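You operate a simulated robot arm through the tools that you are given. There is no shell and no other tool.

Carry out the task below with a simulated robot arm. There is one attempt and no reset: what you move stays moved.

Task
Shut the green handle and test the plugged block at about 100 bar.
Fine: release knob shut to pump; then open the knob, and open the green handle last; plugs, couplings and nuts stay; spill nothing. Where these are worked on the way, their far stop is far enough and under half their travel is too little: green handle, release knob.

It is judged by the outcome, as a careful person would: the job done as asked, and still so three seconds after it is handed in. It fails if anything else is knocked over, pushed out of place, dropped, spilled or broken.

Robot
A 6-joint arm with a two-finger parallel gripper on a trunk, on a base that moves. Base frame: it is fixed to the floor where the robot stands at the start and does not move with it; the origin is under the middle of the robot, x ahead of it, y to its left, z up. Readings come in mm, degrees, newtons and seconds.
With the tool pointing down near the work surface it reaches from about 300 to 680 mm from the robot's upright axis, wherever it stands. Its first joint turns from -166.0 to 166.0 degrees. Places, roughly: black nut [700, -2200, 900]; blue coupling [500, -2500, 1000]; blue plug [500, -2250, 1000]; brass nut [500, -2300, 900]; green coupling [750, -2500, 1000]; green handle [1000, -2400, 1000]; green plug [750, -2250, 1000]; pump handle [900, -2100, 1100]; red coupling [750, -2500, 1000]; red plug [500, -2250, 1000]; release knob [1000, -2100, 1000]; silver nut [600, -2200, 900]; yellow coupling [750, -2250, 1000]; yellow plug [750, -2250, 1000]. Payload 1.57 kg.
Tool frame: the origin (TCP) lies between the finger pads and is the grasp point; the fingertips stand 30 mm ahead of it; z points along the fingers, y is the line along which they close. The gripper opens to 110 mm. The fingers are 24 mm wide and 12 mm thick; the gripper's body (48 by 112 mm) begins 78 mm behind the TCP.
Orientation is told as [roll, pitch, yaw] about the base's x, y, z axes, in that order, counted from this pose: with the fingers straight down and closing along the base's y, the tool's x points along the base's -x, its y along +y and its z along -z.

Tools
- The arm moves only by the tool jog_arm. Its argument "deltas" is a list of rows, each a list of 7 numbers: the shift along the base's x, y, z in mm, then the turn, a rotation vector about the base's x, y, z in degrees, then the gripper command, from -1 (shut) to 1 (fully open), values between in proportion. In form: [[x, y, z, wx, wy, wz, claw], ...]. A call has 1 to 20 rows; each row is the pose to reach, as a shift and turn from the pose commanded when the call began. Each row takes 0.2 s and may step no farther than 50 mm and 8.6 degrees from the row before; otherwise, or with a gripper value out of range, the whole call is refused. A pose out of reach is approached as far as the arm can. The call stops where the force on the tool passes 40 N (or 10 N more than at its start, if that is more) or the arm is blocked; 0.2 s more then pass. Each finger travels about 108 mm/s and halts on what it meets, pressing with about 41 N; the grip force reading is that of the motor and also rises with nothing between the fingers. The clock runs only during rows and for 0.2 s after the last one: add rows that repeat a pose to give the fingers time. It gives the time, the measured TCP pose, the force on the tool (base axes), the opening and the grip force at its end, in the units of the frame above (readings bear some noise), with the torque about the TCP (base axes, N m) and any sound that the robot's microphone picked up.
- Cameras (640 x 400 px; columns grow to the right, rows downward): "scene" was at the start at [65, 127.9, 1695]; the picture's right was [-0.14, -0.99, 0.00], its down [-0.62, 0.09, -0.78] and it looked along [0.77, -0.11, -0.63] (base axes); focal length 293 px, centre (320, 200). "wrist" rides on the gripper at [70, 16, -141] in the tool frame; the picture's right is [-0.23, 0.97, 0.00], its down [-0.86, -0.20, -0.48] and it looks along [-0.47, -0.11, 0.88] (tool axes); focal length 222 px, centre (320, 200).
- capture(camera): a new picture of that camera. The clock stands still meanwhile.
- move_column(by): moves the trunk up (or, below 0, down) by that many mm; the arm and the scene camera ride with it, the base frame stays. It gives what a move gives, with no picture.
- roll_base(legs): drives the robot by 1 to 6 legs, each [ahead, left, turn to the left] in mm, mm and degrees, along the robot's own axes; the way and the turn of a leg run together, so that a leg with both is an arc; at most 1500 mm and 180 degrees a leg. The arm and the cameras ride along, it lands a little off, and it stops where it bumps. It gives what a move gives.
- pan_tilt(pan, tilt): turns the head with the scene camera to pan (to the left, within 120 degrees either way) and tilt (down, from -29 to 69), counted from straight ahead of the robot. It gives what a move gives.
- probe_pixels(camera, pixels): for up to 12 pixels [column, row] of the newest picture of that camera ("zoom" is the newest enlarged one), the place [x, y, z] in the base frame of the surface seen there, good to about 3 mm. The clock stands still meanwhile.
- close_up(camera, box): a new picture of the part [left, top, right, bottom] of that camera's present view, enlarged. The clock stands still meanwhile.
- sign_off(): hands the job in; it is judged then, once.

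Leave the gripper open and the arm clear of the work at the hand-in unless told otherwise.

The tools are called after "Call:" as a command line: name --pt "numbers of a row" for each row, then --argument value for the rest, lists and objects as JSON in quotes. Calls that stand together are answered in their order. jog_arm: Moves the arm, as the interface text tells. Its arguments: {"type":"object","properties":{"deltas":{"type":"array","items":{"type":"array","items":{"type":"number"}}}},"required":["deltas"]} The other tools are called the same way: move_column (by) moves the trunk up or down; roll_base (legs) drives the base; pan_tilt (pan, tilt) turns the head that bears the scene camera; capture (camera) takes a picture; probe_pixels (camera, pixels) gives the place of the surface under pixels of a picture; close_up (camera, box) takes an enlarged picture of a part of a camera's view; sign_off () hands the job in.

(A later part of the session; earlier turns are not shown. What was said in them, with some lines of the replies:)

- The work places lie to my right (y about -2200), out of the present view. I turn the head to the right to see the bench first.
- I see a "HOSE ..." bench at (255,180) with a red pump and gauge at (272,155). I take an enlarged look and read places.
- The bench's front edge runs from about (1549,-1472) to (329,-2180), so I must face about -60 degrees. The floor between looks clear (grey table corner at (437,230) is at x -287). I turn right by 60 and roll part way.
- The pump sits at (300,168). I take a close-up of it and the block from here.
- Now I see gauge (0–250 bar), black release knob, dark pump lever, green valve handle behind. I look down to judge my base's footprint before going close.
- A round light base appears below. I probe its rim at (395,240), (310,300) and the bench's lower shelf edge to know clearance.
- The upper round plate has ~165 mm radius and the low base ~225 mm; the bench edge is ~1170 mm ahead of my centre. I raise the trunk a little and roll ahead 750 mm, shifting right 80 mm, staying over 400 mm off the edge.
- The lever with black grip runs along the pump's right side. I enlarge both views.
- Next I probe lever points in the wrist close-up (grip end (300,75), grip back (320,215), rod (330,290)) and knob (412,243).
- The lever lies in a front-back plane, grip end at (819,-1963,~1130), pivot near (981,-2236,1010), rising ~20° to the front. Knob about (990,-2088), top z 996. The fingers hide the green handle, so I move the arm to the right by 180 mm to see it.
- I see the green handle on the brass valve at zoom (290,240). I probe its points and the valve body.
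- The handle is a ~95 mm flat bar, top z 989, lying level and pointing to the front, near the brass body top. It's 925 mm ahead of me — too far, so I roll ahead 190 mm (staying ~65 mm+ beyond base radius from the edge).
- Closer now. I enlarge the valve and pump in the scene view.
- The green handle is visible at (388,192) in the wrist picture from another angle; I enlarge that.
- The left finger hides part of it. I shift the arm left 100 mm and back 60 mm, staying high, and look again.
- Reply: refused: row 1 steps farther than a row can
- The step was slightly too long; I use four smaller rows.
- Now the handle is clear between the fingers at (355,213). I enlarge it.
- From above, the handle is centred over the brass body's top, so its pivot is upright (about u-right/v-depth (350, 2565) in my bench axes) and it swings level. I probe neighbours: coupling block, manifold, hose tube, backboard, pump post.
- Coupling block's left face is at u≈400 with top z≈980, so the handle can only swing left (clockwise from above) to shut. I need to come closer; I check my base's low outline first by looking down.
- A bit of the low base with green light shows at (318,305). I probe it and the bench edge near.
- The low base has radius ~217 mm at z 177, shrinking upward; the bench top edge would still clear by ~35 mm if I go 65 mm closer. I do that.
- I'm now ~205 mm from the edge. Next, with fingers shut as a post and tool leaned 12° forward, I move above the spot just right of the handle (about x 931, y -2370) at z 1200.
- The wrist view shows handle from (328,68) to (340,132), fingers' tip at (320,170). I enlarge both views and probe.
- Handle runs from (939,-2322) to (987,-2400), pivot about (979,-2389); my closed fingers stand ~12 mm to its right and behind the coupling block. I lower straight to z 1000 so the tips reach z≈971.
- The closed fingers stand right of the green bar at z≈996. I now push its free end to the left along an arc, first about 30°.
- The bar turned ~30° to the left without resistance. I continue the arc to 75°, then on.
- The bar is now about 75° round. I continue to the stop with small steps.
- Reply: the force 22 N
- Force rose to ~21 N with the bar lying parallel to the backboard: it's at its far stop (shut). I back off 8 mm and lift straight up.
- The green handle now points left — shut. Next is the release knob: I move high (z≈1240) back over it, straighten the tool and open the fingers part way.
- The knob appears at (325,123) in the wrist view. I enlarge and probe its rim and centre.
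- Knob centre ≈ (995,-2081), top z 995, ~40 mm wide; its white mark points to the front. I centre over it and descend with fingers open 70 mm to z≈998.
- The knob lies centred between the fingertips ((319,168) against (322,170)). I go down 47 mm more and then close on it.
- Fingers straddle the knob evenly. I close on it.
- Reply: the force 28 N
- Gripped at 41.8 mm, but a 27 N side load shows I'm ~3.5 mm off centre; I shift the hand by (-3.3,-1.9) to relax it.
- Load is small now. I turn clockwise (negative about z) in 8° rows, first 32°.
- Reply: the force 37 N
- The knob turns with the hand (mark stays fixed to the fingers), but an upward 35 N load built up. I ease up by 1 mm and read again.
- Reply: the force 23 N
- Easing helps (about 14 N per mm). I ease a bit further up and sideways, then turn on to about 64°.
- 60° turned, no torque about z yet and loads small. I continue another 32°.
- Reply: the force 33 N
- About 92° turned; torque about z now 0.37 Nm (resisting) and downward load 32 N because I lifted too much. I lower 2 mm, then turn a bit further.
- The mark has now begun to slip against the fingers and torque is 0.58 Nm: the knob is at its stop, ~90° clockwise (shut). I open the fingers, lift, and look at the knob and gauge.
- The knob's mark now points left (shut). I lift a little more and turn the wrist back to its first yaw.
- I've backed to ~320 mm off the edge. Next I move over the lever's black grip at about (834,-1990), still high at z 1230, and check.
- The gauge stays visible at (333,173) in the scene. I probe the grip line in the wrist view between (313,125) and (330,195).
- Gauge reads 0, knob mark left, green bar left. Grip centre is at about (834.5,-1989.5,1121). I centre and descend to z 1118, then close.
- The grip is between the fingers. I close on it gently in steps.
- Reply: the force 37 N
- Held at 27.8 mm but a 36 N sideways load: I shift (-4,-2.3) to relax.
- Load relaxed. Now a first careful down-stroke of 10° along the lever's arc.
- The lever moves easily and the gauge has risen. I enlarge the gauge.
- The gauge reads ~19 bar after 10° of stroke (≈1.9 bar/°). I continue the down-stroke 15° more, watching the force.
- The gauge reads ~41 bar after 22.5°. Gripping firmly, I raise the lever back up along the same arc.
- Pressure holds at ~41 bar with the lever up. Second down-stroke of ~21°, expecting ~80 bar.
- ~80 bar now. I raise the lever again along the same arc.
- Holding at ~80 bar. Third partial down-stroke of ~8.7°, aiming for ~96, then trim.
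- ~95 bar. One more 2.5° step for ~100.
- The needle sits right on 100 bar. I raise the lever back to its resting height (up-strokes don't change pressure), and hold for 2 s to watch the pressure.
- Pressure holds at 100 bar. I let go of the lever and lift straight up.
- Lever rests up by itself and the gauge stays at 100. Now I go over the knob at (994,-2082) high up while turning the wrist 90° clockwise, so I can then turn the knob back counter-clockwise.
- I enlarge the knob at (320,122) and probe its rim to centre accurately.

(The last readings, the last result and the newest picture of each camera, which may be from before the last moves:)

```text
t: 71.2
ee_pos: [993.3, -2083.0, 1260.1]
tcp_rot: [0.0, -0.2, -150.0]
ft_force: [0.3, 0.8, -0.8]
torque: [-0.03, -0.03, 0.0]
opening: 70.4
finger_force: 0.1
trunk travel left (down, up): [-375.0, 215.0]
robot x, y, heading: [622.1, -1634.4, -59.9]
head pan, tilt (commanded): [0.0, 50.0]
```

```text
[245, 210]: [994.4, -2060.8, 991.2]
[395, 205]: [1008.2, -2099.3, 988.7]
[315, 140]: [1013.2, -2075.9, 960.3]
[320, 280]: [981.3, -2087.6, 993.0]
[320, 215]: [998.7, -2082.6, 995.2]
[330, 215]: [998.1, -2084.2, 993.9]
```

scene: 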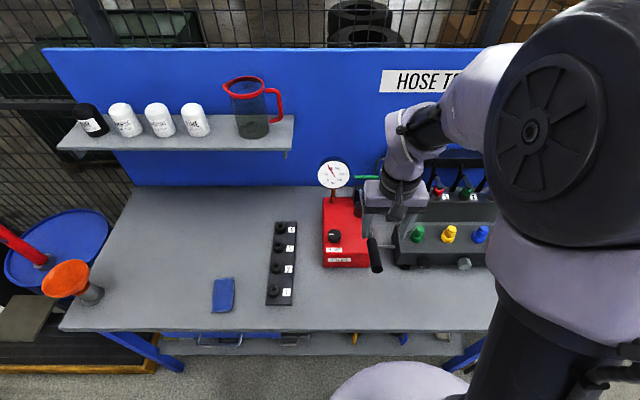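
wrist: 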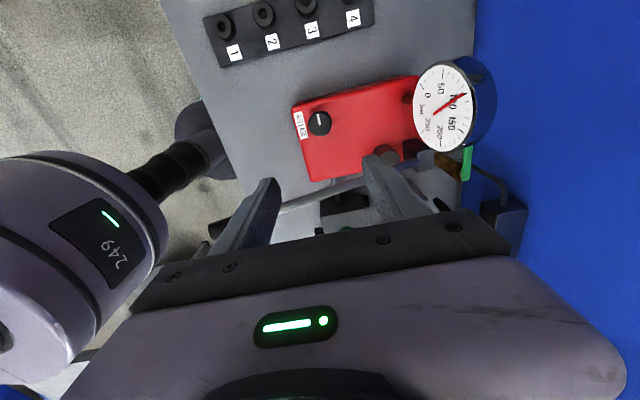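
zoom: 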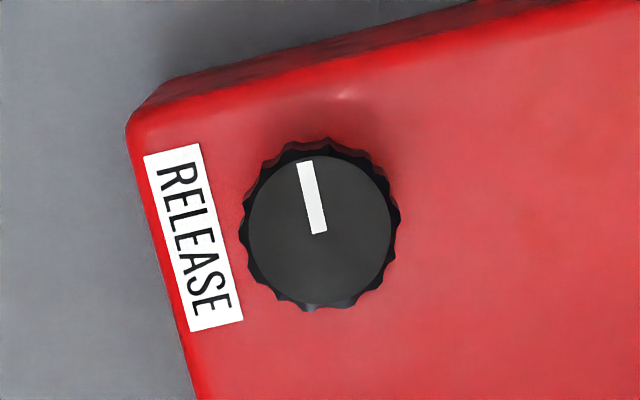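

Knob centred (its middle at wrist pixel (320,125), as expected). I descend to z≈998 with the fingers open 70 mm.

Call:
jog_arm --pt "0 0 -45 0 0 0 0.27" --pt "0 0 -90 0 0 0 0.27" --pt "0 0 -135 0 0 0 0.27" --pt "0 0 -180 0 0 0 0.27" --pt "0 0 -215 0 0 0 0.27" --pt "0 0 -240 0 0 0 0.27" --pt "0 0 -262 0 0 0 0.27" --pt "0 0 -262 0 0 0 0.0"

Call:
capture --camera "wrist"

```text
t: 73.0
ee_pos: [993.1, -2081.7, 999.8]
tcp_rot: [0.0, 0.0, -149.8]
ft_force: [0.0, -0.2, 0.1]
torque: [0.05, -0.03, 0.0]
opening: 54.8
finger_force: 0.1
trunk travel left (down, up): [-375.0, 215.0]
robot x, y, heading: [626.1, -1635.8, -59.7]
head pan, tilt (commanded): [0.0, 50.0]
```

```text
taken
```

wrist: 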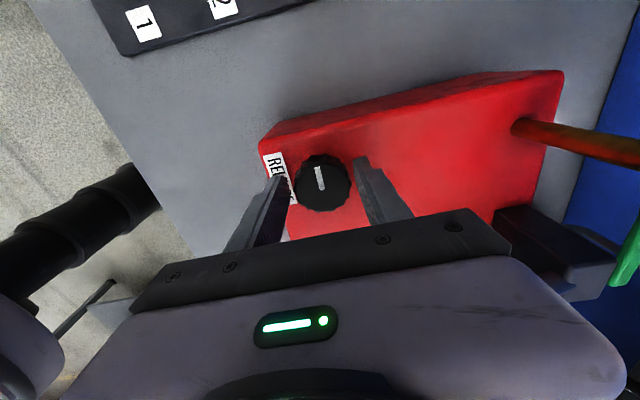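

The fingers straddle the knob evenly. I close on it.

Call:
jog_arm --pt "0 0 0 0 0 0 -0.2" --pt "0 0 0 0 0 0 -0.5" --pt "0 0 0 0 0 0 -1" --pt "0 0 0 0 0 0 -1"

```text
t: 74.0
ee_pos: [992.8, -2082.8, 999.7]
tcp_rot: [0.1, -0.1, -149.8]
ft_force: [6.2, -11.6, 4.5]
torque: [-0.22, -0.08, 0.0]
opening: 41.5
finger_force: 44.5
trunk travel left (down, up): [-375.0, 215.0]
robot x, y, heading: [621.4, -1636.0, -60.0]
head pan, tilt (commanded): [0.0, 50.0]
```

Only ~13 N load. I shift 1.5 mm to relax it and turn counter-clockwise, first 30°.

Call:
jog_arm --pt "0.7 -1.3 0 0 0 0 -1" --pt "0.7 -1.3 0 0 0 5 -1" --pt "0.7 -1.3 0 0 0 11 -1" --pt "0.7 -1.3 0 0 0 18 -1" --pt "0.7 -1.3 0 0 0 24 -1" --pt "0.7 -1.3 0 0 0 30 -1"

Call:
close_up --camera "wrist" --box '[240, 120, 400, 230]'

```text
t: 75.4
ee_pos: [993.9, -2083.3, 999.8]
tcp_rot: [0.2, -0.1, -119.7]
ft_force: [4.4, -12.6, 14.2]
torque: [-0.3, -0.39, -0.02]
opening: 41.5
finger_force: 44.7
trunk travel left (down, up): [-375.0, 215.0]
robot x, y, heading: [625.1, -1637.5, -59.5]
head pan, tilt (commanded): [0.0, 50.0]
```

```text
3.64 times, centred on (320, 175) of wrist
```

zoom: 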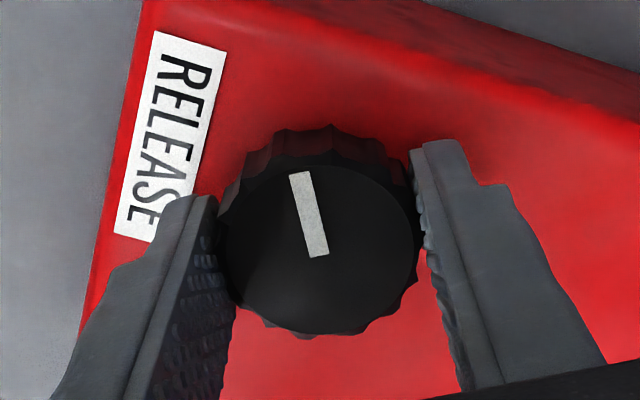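

The knob follows. I ease slightly and continue another 32°.

Call:
jog_arm --pt "0.3 -1.0 0.7 0 0 0 -1" --pt "0.3 -1.0 0.7 0 0 6 -1" --pt "0.3 -1.0 0.7 0 0 13 -1" --pt "0.3 -1.0 0.7 0 0 20 -1" --pt "0.3 -1.0 0.7 0 0 26 -1" --pt "0.3 -1.0 0.7 0 0 32 -1"

Call:
close_up --camera "wrist" --box '[240, 120, 400, 230]'

```text
t: 76.8
ee_pos: [994.2, -2083.9, 998.7]
tcp_rot: [0.0, 0.0, -87.6]
ft_force: [0.8, 2.1, -1.2]
torque: [-0.61, 0.25, -0.02]
opening: 41.7
finger_force: 44.8
trunk travel left (down, up): [-375.0, 215.0]
robot x, y, heading: [627.1, -1637.8, -59.5]
head pan, tilt (commanded): [0.0, 50.0]
```

```text
3.64 times, centred on (320, 175) of wrist
```

zoom: 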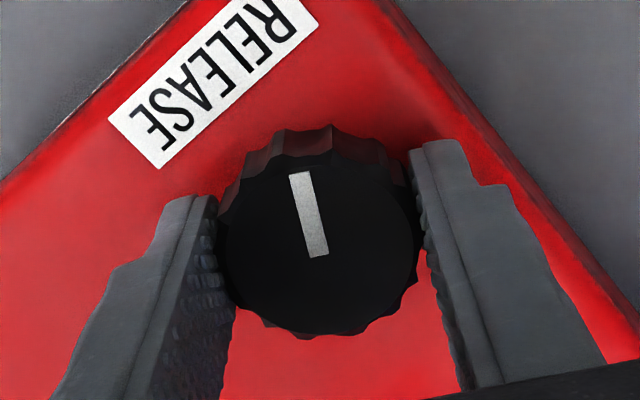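

Loads are near zero at 62°. I go on toward the far (open) stop, 30° more, watching torque.

Call:
jog_arm --pt "0 0 0 0 0 6 -1" --pt "0 0 0 0 0 12 -1" --pt "0 0 0 0 0 18 -1" --pt "0 0 0 0 0 24 -1" --pt "0 0 0 0 0 29 -1" --pt "0 0 0 0 0 33 -1"

Call:
close_up --camera "wrist" --box '[240, 120, 400, 230]'

```text
t: 78.2
ee_pos: [995.2, -2085.4, 1000.2]
tcp_rot: [0.0, 0.0, -54.7]
ft_force: [1.2, 1.9, -15.2]
torque: [-0.02, 0.15, -0.57]
opening: 41.6
finger_force: 44.6
trunk travel left (down, up): [-375.0, 215.0]
robot x, y, heading: [624.8, -1638.6, -59.9]
head pan, tilt (commanded): [0.0, 50.0]
```

```text
3.64 times, centred on (320, 175) of wrist
```

zoom: 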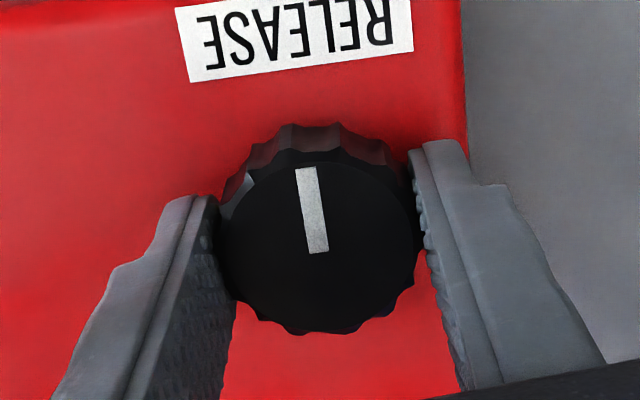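

Torque -0.57 Nm and the mark slips: knob is back at its open stop, mark to the front. I open the fingers, lift, and check the gauge.

Call:
jog_arm --pt "0 0 0 0 0 0 0" --pt "0 0 0 0 0 0 0.27" --pt "0 0 20 0 0 0 0.27" --pt "0 0 60 0 0 0 0.27" --pt "0 0 110 0 0 0 0.27" --pt "0 0 160 0 0 0 0.27" --pt "0 0 210 0 0 0 0.27" --pt "0 0 255 0 0 -5 0.27"

Call:
capture --camera "scene"

Call:
capture --camera "wrist"

```text
t: 80.0
ee_pos: [995.0, -2085.3, 1253.3]
tcp_rot: [0.1, -0.1, -60.0]
ft_force: [0.4, 0.9, 1.2]
torque: [0.01, -0.02, 0.04]
opening: 69.9
finger_force: 0.1
trunk travel left (down, up): [-375.0, 215.0]
robot x, y, heading: [626.4, -1636.5, -59.7]
head pan, tilt (commanded): [0.0, 50.0]
```

```text
taken
```

scene: 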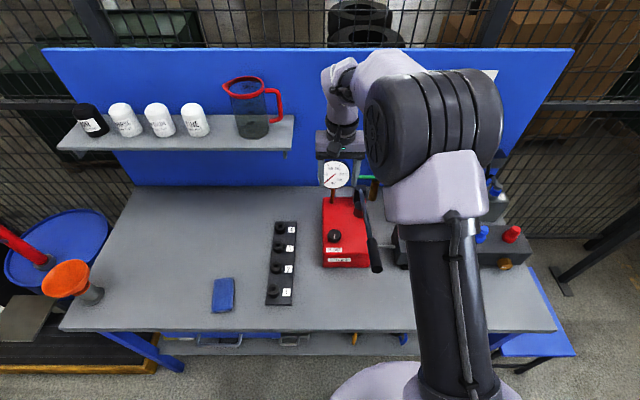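

```text
taken
```

wrist: 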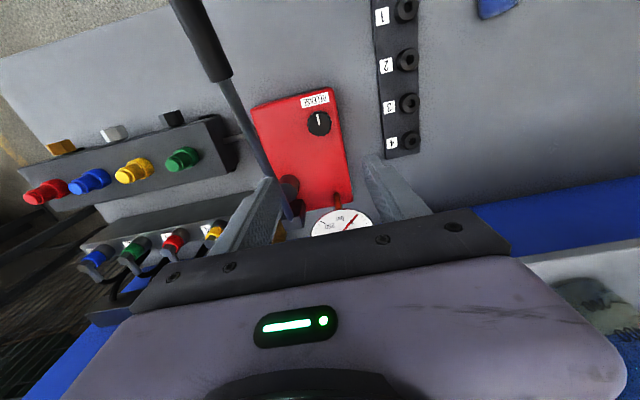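

I zoom on the gauge at (336,175) and the knob.

Call:
close_up --camera "scene" --box '[305, 150, 385, 275]'

```text
3.20 times, centred on (345, 212) of scene
```

zoom: 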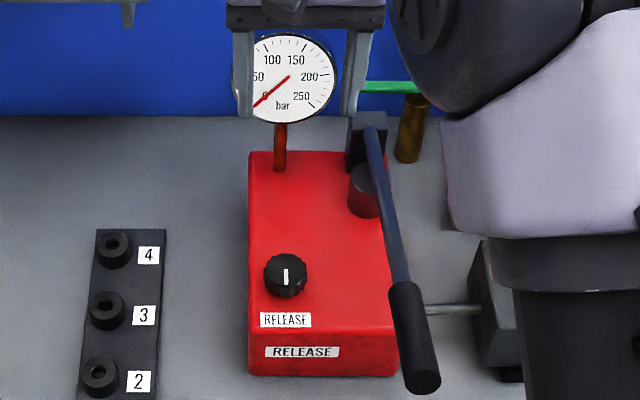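

Gauge is back to 0 and the knob's mark is to the front (open). Now the green handle last: I raise the arm, roll 125 mm forward again.

Call:
jog_arm --pt "0 0 25 0 0 0 0.0" --pt "0 0 50 0 0 0 -0.5" --pt "0 0 50 0 0 0 -1" --pt "0 0 50 0 0 0 -1"

Call:
roll_base --legs '[[125, 0, 0]]'

Call:
capture --camera "scene"

Call:
capture --camera "wrist"

```text
t: 81.0
ee_pos: [995.1, -2084.8, 1303.1]
tcp_rot: [0.1, -0.2, -59.8]
ft_force: [-0.1, 0.0, -0.3]
torque: [-0.01, -0.01, 0.0]
opening: 0.0
finger_force: 21.9
trunk travel left (down, up): [-375.0, 215.0]
robot x, y, heading: [623.1, -1636.6, -59.9]
head pan, tilt (commanded): [0.0, 50.0]
```

```text
t: 82.3
ee_pos: [1056.9, -2193.3, 1302.5]
tcp_rot: [0.2, 0.0, -59.8]
ft_force: [0.6, -0.3, -0.7]
torque: [0.02, 0.01, 0.01]
opening: 0.0
finger_force: 21.4
trunk travel left (down, up): [-375.0, 215.0]
robot x, y, heading: [686.7, -1740.7, -59.9]
head pan, tilt (commanded): [0.0, 50.0]
```

```text
taken
```

scene: 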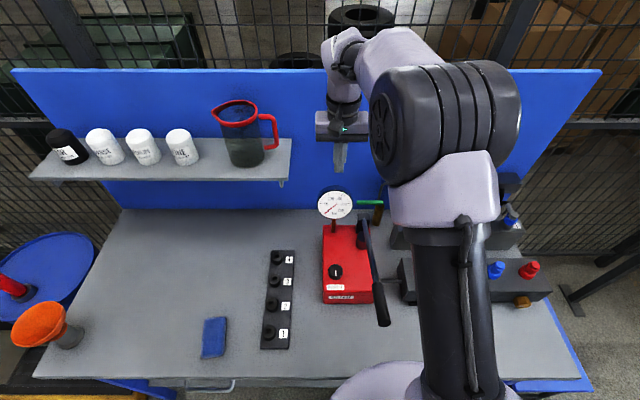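

```text
taken
```

wrist: 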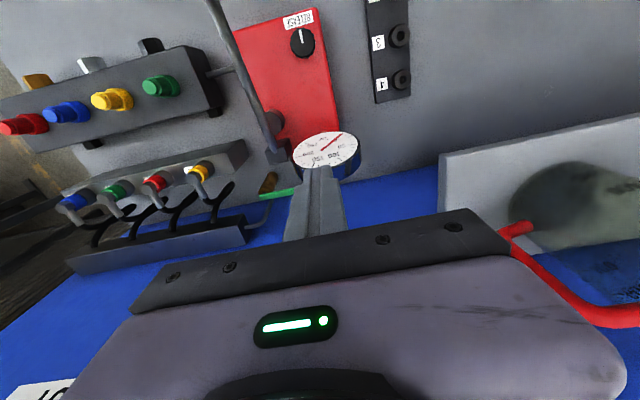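

I probe the shelf's right end, jug, green handle and backboard to keep clear of them.

Call:
probe_pixels --camera "scene" --pixels '[[290, 142], [284, 180], [275, 130], [250, 120], [362, 202], [372, 202], [380, 202], [376, 220], [330, 240], [345, 150], [338, 190]]'

Call:
close_up --camera "scene" --box '[310, 170, 410, 250]'

Call:
probe_pixels --camera "zoom" --pixels '[[302, 196], [320, 196], [340, 195], [370, 195], [440, 200], [425, 250], [300, 290], [210, 130]]'

```text
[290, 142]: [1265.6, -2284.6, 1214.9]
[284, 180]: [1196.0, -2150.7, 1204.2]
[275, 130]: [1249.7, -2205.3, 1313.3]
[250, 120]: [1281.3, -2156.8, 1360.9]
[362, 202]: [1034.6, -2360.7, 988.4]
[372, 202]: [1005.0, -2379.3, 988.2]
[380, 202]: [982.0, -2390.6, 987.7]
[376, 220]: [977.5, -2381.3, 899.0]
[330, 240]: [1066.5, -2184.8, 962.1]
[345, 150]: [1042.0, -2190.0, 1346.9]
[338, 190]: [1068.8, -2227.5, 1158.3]
```

```text
5.00 times, centred on (360, 210) of scene
```

zoom: 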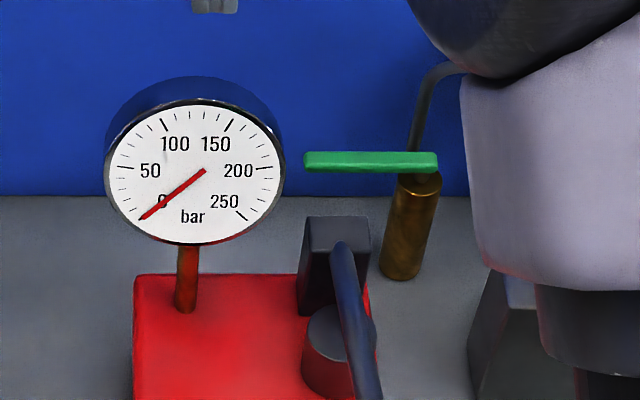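

```text
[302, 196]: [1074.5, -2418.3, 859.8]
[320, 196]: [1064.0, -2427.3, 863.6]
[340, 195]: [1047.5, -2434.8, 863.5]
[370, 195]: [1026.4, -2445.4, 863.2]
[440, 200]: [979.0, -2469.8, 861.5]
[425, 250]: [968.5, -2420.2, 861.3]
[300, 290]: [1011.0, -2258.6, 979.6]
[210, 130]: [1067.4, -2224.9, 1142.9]
```

Handle: left end u≈273, pivot ≈ u 351, v 2561, top z 988; backboard at v≈2631; shelf and jug are far left. I move, fingers shut and leaned 20° forward, to above the gap behind the handle's left part, at z 1240.

Call:
jog_arm --pt "-2 -31.7 0 -2.9 -1.7 0 -1" --pt "-4 -63.4 0 -5.8 -3.3 0 -1" --pt "-6 -95.1 -10 -8.7 -5.0 0 -1" --pt "-8 -126.8 -25 -11.5 -6.7 0 -1" --pt "-10 -158.6 -42 -14.4 -8.4 0 -1" --pt "-12.1 -190.3 -62 -17.3 -10.0 0 -1" --pt "-12.1 -190.3 -62 -17.3 -10.0 0 -1"

Call:
capture --camera "wrist"

Call:
capture --camera "scene"

```text
t: 83.9
ee_pos: [1047.0, -2382.7, 1241.1]
tcp_rot: [0.0, -20.1, -59.8]
ft_force: [-1.1, -0.3, -0.6]
torque: [-0.03, -0.01, 0.0]
opening: 0.0
finger_force: 21.1
trunk travel left (down, up): [-375.0, 215.0]
robot x, y, heading: [686.9, -1740.9, -59.9]
head pan, tilt (commanded): [0.0, 50.0]
```

```text
taken
```

wrist: 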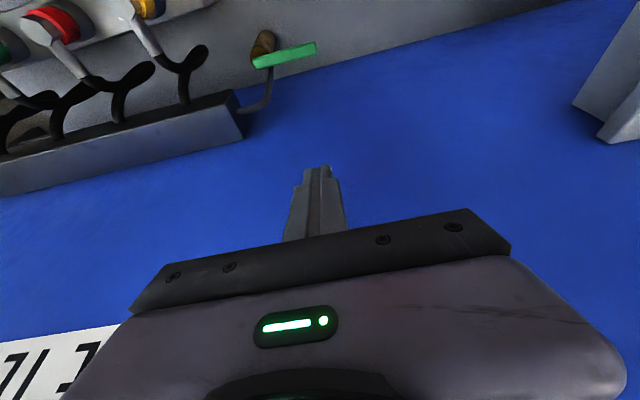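

```text
taken
```

scene: 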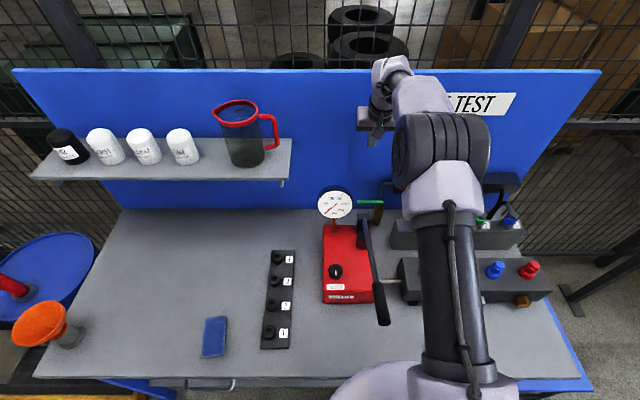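

I'm in place above the gap (u 291, v 2586). I lower to z 1040 and look.

Call:
jog_arm --pt "0 0 -45 0 0 0 -1" --pt "0 0 -90 0 0 0 -1" --pt "0 0 -135 0 0 0 -1" --pt "0 0 -175 0 0 0 -1" --pt "0 0 -200 0 0 0 -1"

Call:
capture --camera "wrist"

Call:
close_up --camera "scene" --box '[310, 150, 430, 250]'

```text
t: 85.1
ee_pos: [1047.4, -2384.1, 1040.2]
tcp_rot: [0.1, -20.0, -59.9]
ft_force: [0.2, -0.6, 0.0]
torque: [0.0, 0.03, 0.0]
opening: 0.0
finger_force: 21.1
trunk travel left (down, up): [-375.0, 215.0]
robot x, y, heading: [689.1, -1741.8, -59.6]
head pan, tilt (commanded): [0.0, 50.0]
```

```text
taken
```

wrist: 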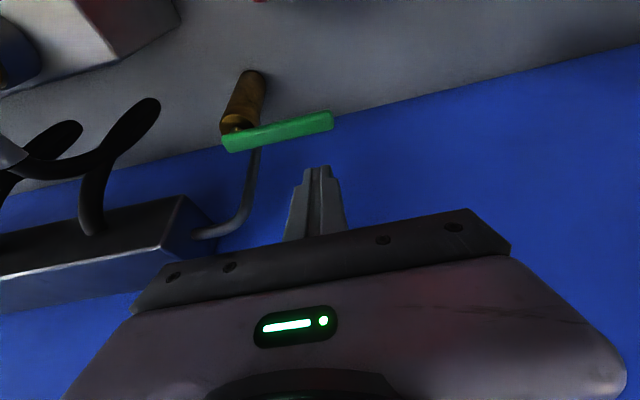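

```text
4.00 times, centred on (370, 200) of scene
```

zoom: 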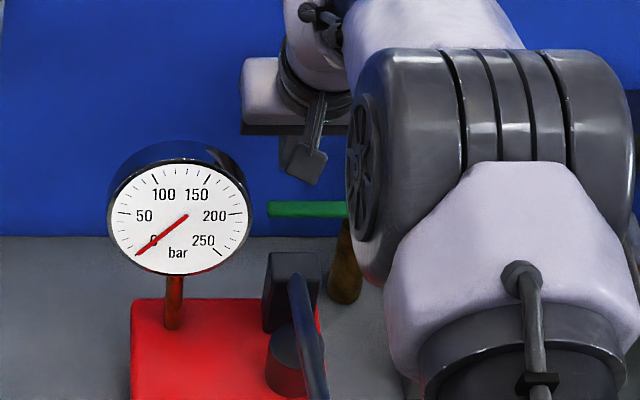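

The shut fingers are behind the bar, near its left end. I lower 42 mm more to z≈998.

Call:
jog_arm --pt "0 0 -15 0 0 0 -1" --pt "0 0 -30 0 0 0 -1" --pt "0 0 -42 0 0 0 -1"

Call:
capture --camera "wrist"

```text
t: 85.9
ee_pos: [1043.7, -2383.5, 1000.1]
tcp_rot: [0.0, -20.1, -59.8]
ft_force: [0.3, 0.4, 0.4]
torque: [0.01, -0.03, 0.02]
opening: 0.0
finger_force: 21.4
trunk travel left (down, up): [-375.0, 215.0]
robot x, y, heading: [685.1, -1745.8, -59.7]
head pan, tilt (commanded): [0.0, 50.0]
```

```text
taken
```

wrist: 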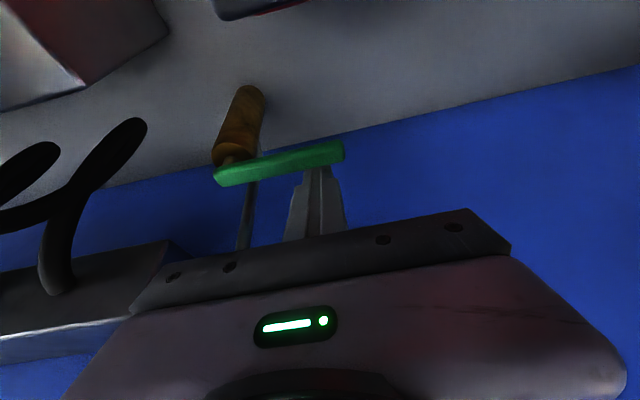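

Good: the bar is just in front of the fingers. I pull it toward the front along the arc, first to about half way.

Call:
jog_arm --pt "-3.5 4 0 0 0 0 -1" --pt "-7 8.1 0 0 0 0 -1" --pt "-9 14.3 0 0 0 0 -1" --pt "-11.1 20.5 0 0 0 0 -1" --pt "-14.8 26.4 0 0 0 0 -1" --pt "-18.5 32.3 0 0 0 0 -1" --pt "-24 37 0 0 0 0 -1" --pt "-29.6 41.4 0 0 0 0 -1"

Call:
capture --camera "wrist"

Call:
close_up --camera "scene" --box '[310, 150, 430, 250]'

```text
t: 87.7
ee_pos: [1015.3, -2343.0, 1001.2]
tcp_rot: [-0.1, -20.1, -59.7]
ft_force: [-0.5, -0.4, -0.1]
torque: [0.0, -0.04, -0.03]
opening: 0.0
finger_force: 21.1
trunk travel left (down, up): [-375.0, 215.0]
robot x, y, heading: [685.8, -1738.2, -59.7]
head pan, tilt (commanded): [0.0, 50.0]
```

```text
taken
```

wrist: 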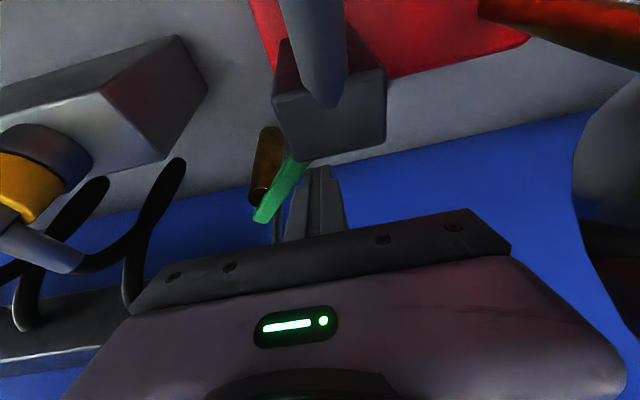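

```text
4.00 times, centred on (370, 200) of scene
```

zoom: 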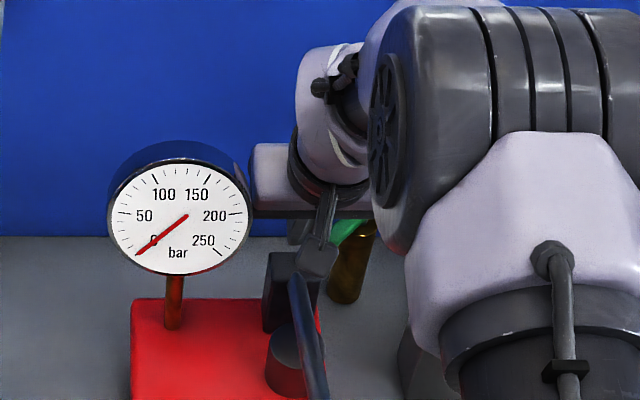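

The bar is about half way (45°). I continue pushing it right, to the open stop.

Call:
jog_arm --pt "-7 3.2 0 0 0 0 -1" --pt "-13.8 6.0 0 0 0 0 -1" --pt "-21.5 7.2 0 0 0 0 -1" --pt "-29.2 7.9 0 0 0 0 -1" --pt "-37 6.7 0 0 0 0 -1" --pt "-44.8 5.0 0 0 0 0 -1" --pt "-47.7 4.7 0 0 0 0 -1" --pt "-50.6 4.4 0 0 0 0 -1"

Call:
capture --camera "wrist"

Call:
close_up --camera "scene" --box '[310, 150, 430, 250]'

```text
t: 89.5
ee_pos: [967.5, -2337.5, 1000.4]
tcp_rot: [-0.1, -20.0, -59.7]
ft_force: [14.4, 2.2, -3.5]
torque: [0.08, -0.27, 0.19]
opening: 0.1
finger_force: 21.3
trunk travel left (down, up): [-375.0, 215.0]
robot x, y, heading: [686.1, -1744.0, -59.9]
head pan, tilt (commanded): [0.0, 50.0]
```

```text
taken
```

wrist: 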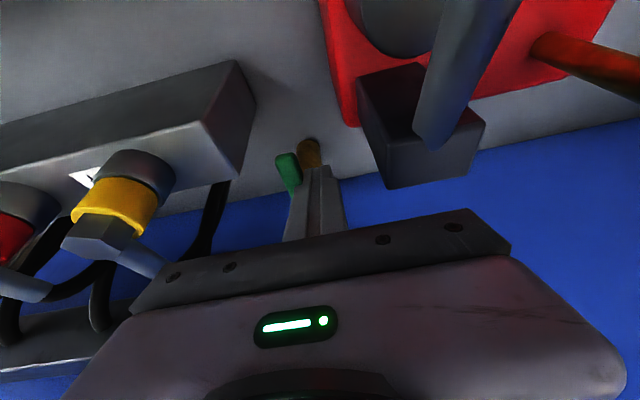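

```text
4.00 times, centred on (370, 200) of scene
```

zoom: 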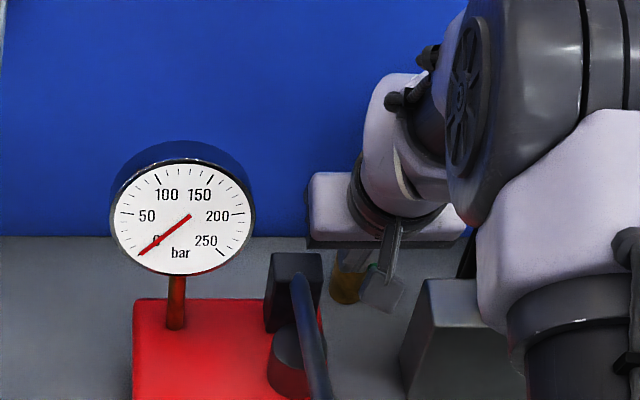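

Force 14.6 N: the bar reached its open stop, pointing to the front. I back off left 8 mm and lift straight up.

Call:
jog_arm --pt "9 5 0 0 0 0 -1" --pt "9 5 10 0 0 0 -1" --pt "9 5 55 0 0 0 -1" --pt "9 5 100 0 0 0 -1" --pt "9 5 150 0 0 0 -1" --pt "9 5 200 0 0 0 -1" --pt "9 5 245 0 0 0 -1" --pt "9 5 290 0 0 0 -1"

Call:
capture --camera "scene"

Call:
capture --camera "wrist"

```text
t: 91.3
ee_pos: [970.9, -2328.5, 1291.2]
tcp_rot: [0.1, -20.2, -59.8]
ft_force: [-0.9, 0.3, 1.7]
torque: [0.02, -0.02, -0.01]
opening: 0.0
finger_force: 20.9
trunk travel left (down, up): [-375.0, 215.0]
robot x, y, heading: [686.7, -1741.8, -60.1]
head pan, tilt (commanded): [0.0, 50.0]
```

```text
taken
```

scene: 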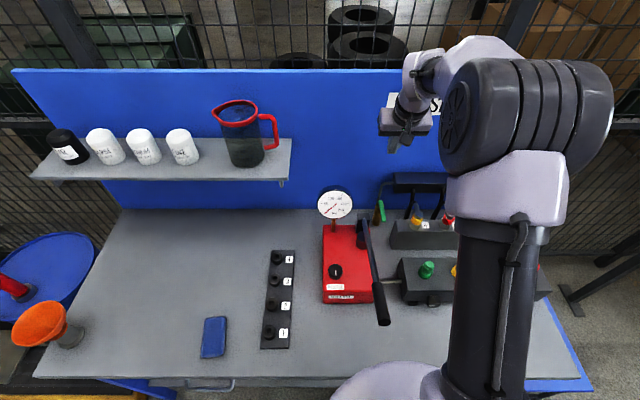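

```text
taken
```

wrist: 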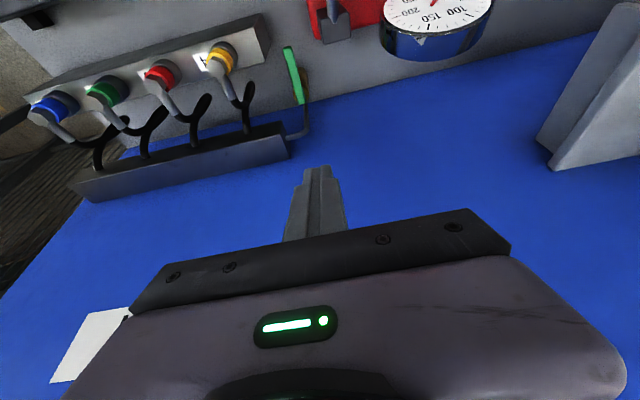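

The green bar points to the front again. I probe its ends to compare with the start, and enlarge for a check of knob and gauge.

Call:
probe_pixels --camera "wrist" --pixels '[[289, 50], [292, 62], [295, 75], [298, 88], [300, 100]]'

Call:
close_up --camera "scene" --box '[310, 170, 450, 330]'

Call:
close_up --camera "scene" --box '[310, 170, 410, 250]'

```text
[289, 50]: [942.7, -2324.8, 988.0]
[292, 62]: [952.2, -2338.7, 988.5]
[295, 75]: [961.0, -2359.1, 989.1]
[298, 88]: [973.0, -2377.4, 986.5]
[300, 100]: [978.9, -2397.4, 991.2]
```

```text
2.50 times, centred on (380, 250) of scene
```

zoom: 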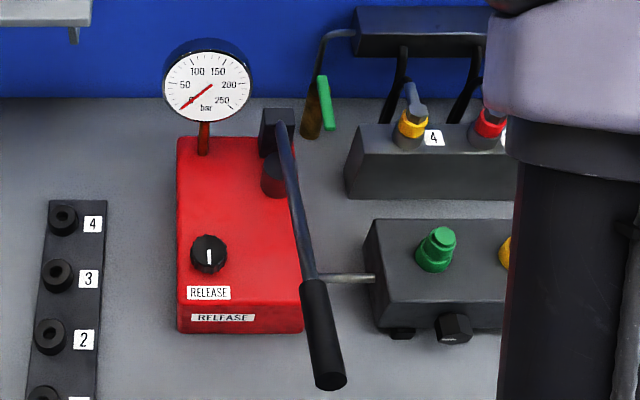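

```text
5.00 times, centred on (360, 210) of scene
```

zoom: 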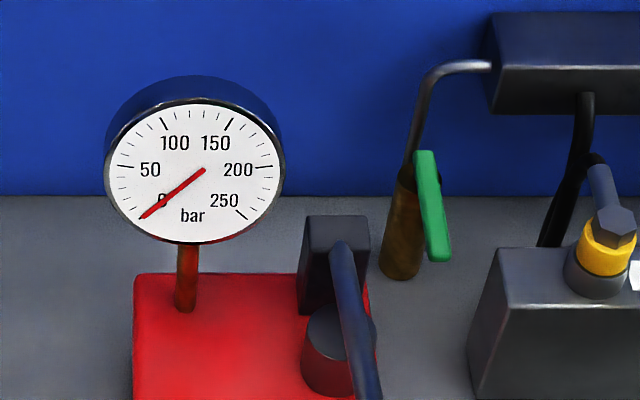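

Everything reads right: bar to the front, knob open, gauge 0, lever up, plugs and couplings untouched. I straighten the tool, open the fingers, and roll back clear.

Call:
jog_arm --pt "-5 9 0 4.3 2.5 0 -0.5" --pt "-10 18 0 8.7 5.0 0 0" --pt "-20 35 0 13 7.5 0 0.5" --pt "-30 52 0 17.3 10 0 1" --pt "-30 52 0 17.3 10 0 1" --pt "-30 52 0 17.3 10 0 1"

Call:
roll_base --legs '[[-300, 0, 0]]'

Call:
capture --camera "scene"

Call:
capture --camera "wrist"

```text
t: 92.7
ee_pos: [941.6, -2281.2, 1288.7]
tcp_rot: [0.1, -0.2, -59.8]
ft_force: [0.8, 0.2, -0.6]
torque: [0.01, 0.04, 0.0]
opening: 110.1
finger_force: 0.1
trunk travel left (down, up): [-375.0, 215.0]
robot x, y, heading: [684.7, -1745.9, -59.7]
head pan, tilt (commanded): [0.0, 50.0]
```

```text
t: 94.7
ee_pos: [795.3, -2025.1, 1288.9]
tcp_rot: [0.1, 0.0, -59.5]
ft_force: [-0.2, 1.1, -0.1]
torque: [0.0, 0.0, 0.01]
opening: 110.1
finger_force: 0.0
trunk travel left (down, up): [-375.0, 215.0]
robot x, y, heading: [540.9, -1493.4, -59.3]
head pan, tilt (commanded): [0.0, 50.0]
```

```text
taken
```

scene: 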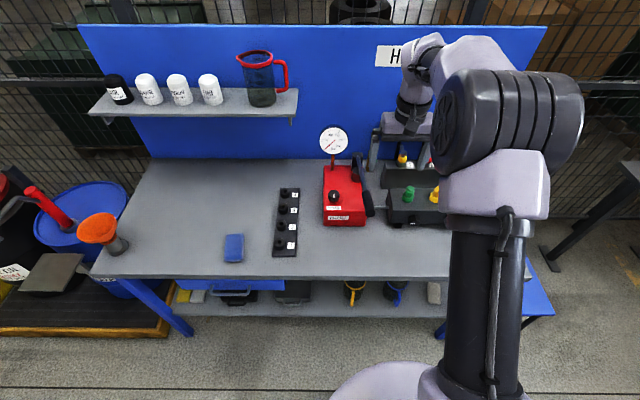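

```text
taken
```

wrist: 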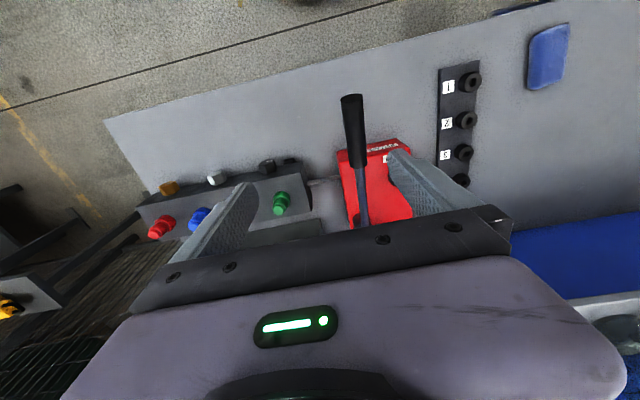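

All things stand as before and the fingers are open. I roll back another 300 mm so the arm is fully clear, and check once more.

Call:
roll_base --legs '[[-300, 0, 0]]'

Call:
close_up --camera "scene" --box '[280, 80, 460, 200]'

```text
t: 96.8
ee_pos: [644.2, -1764.5, 1288.8]
tcp_rot: [0.1, -0.1, -59.1]
ft_force: [0.5, -0.2, 0.3]
torque: [-0.03, 0.02, 0.01]
opening: 110.1
finger_force: 0.0
trunk travel left (down, up): [-375.0, 215.0]
robot x, y, heading: [379.2, -1231.9, -58.9]
head pan, tilt (commanded): [0.0, 50.0]
```

```text
3.33 times, centred on (370, 140) of scene
```

zoom: 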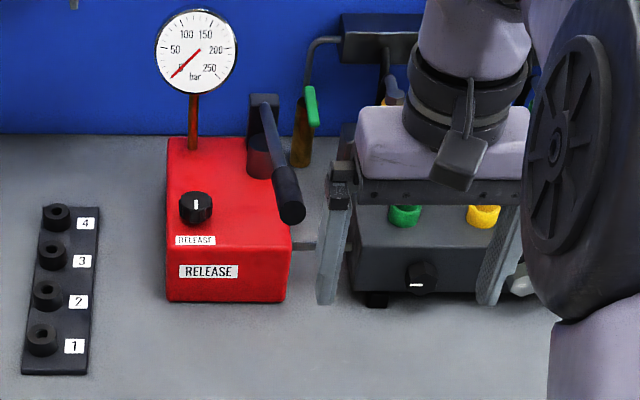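

The gauge reads 0, the knob is open (mark to the front), the green handle is open, the lever is at rest, and the arm is clear with the gripper open. I hand the job in.

Call:
sign_off

```text
The job is handed in.
```

The plugged block was tested at 100 bar and I've handed the job in. No result came back with the hand-in, so what follows is what I saw and read.

- **Green handle:** I turned it 90° to its far stop to shut it before pumping. I opened it again last, back to its start position.
- **Release knob:** I turned it about 90° clockwise to its stop before pumping. After the test I turned it back to its open stop, and the gauge dropped to 0.
- **Pumping:** Two strokes and a short third brought the needle to the 100 mark. It held there for about 2 s with the lever gripped, and still read 100 after I let go.
- **Everything else:** I did not touch the plugs, couplings or nuts. I saw nothing spilled, knocked or moved, and the pump lever rests where it started.

The gripper is open and the arm is clear of the bench.
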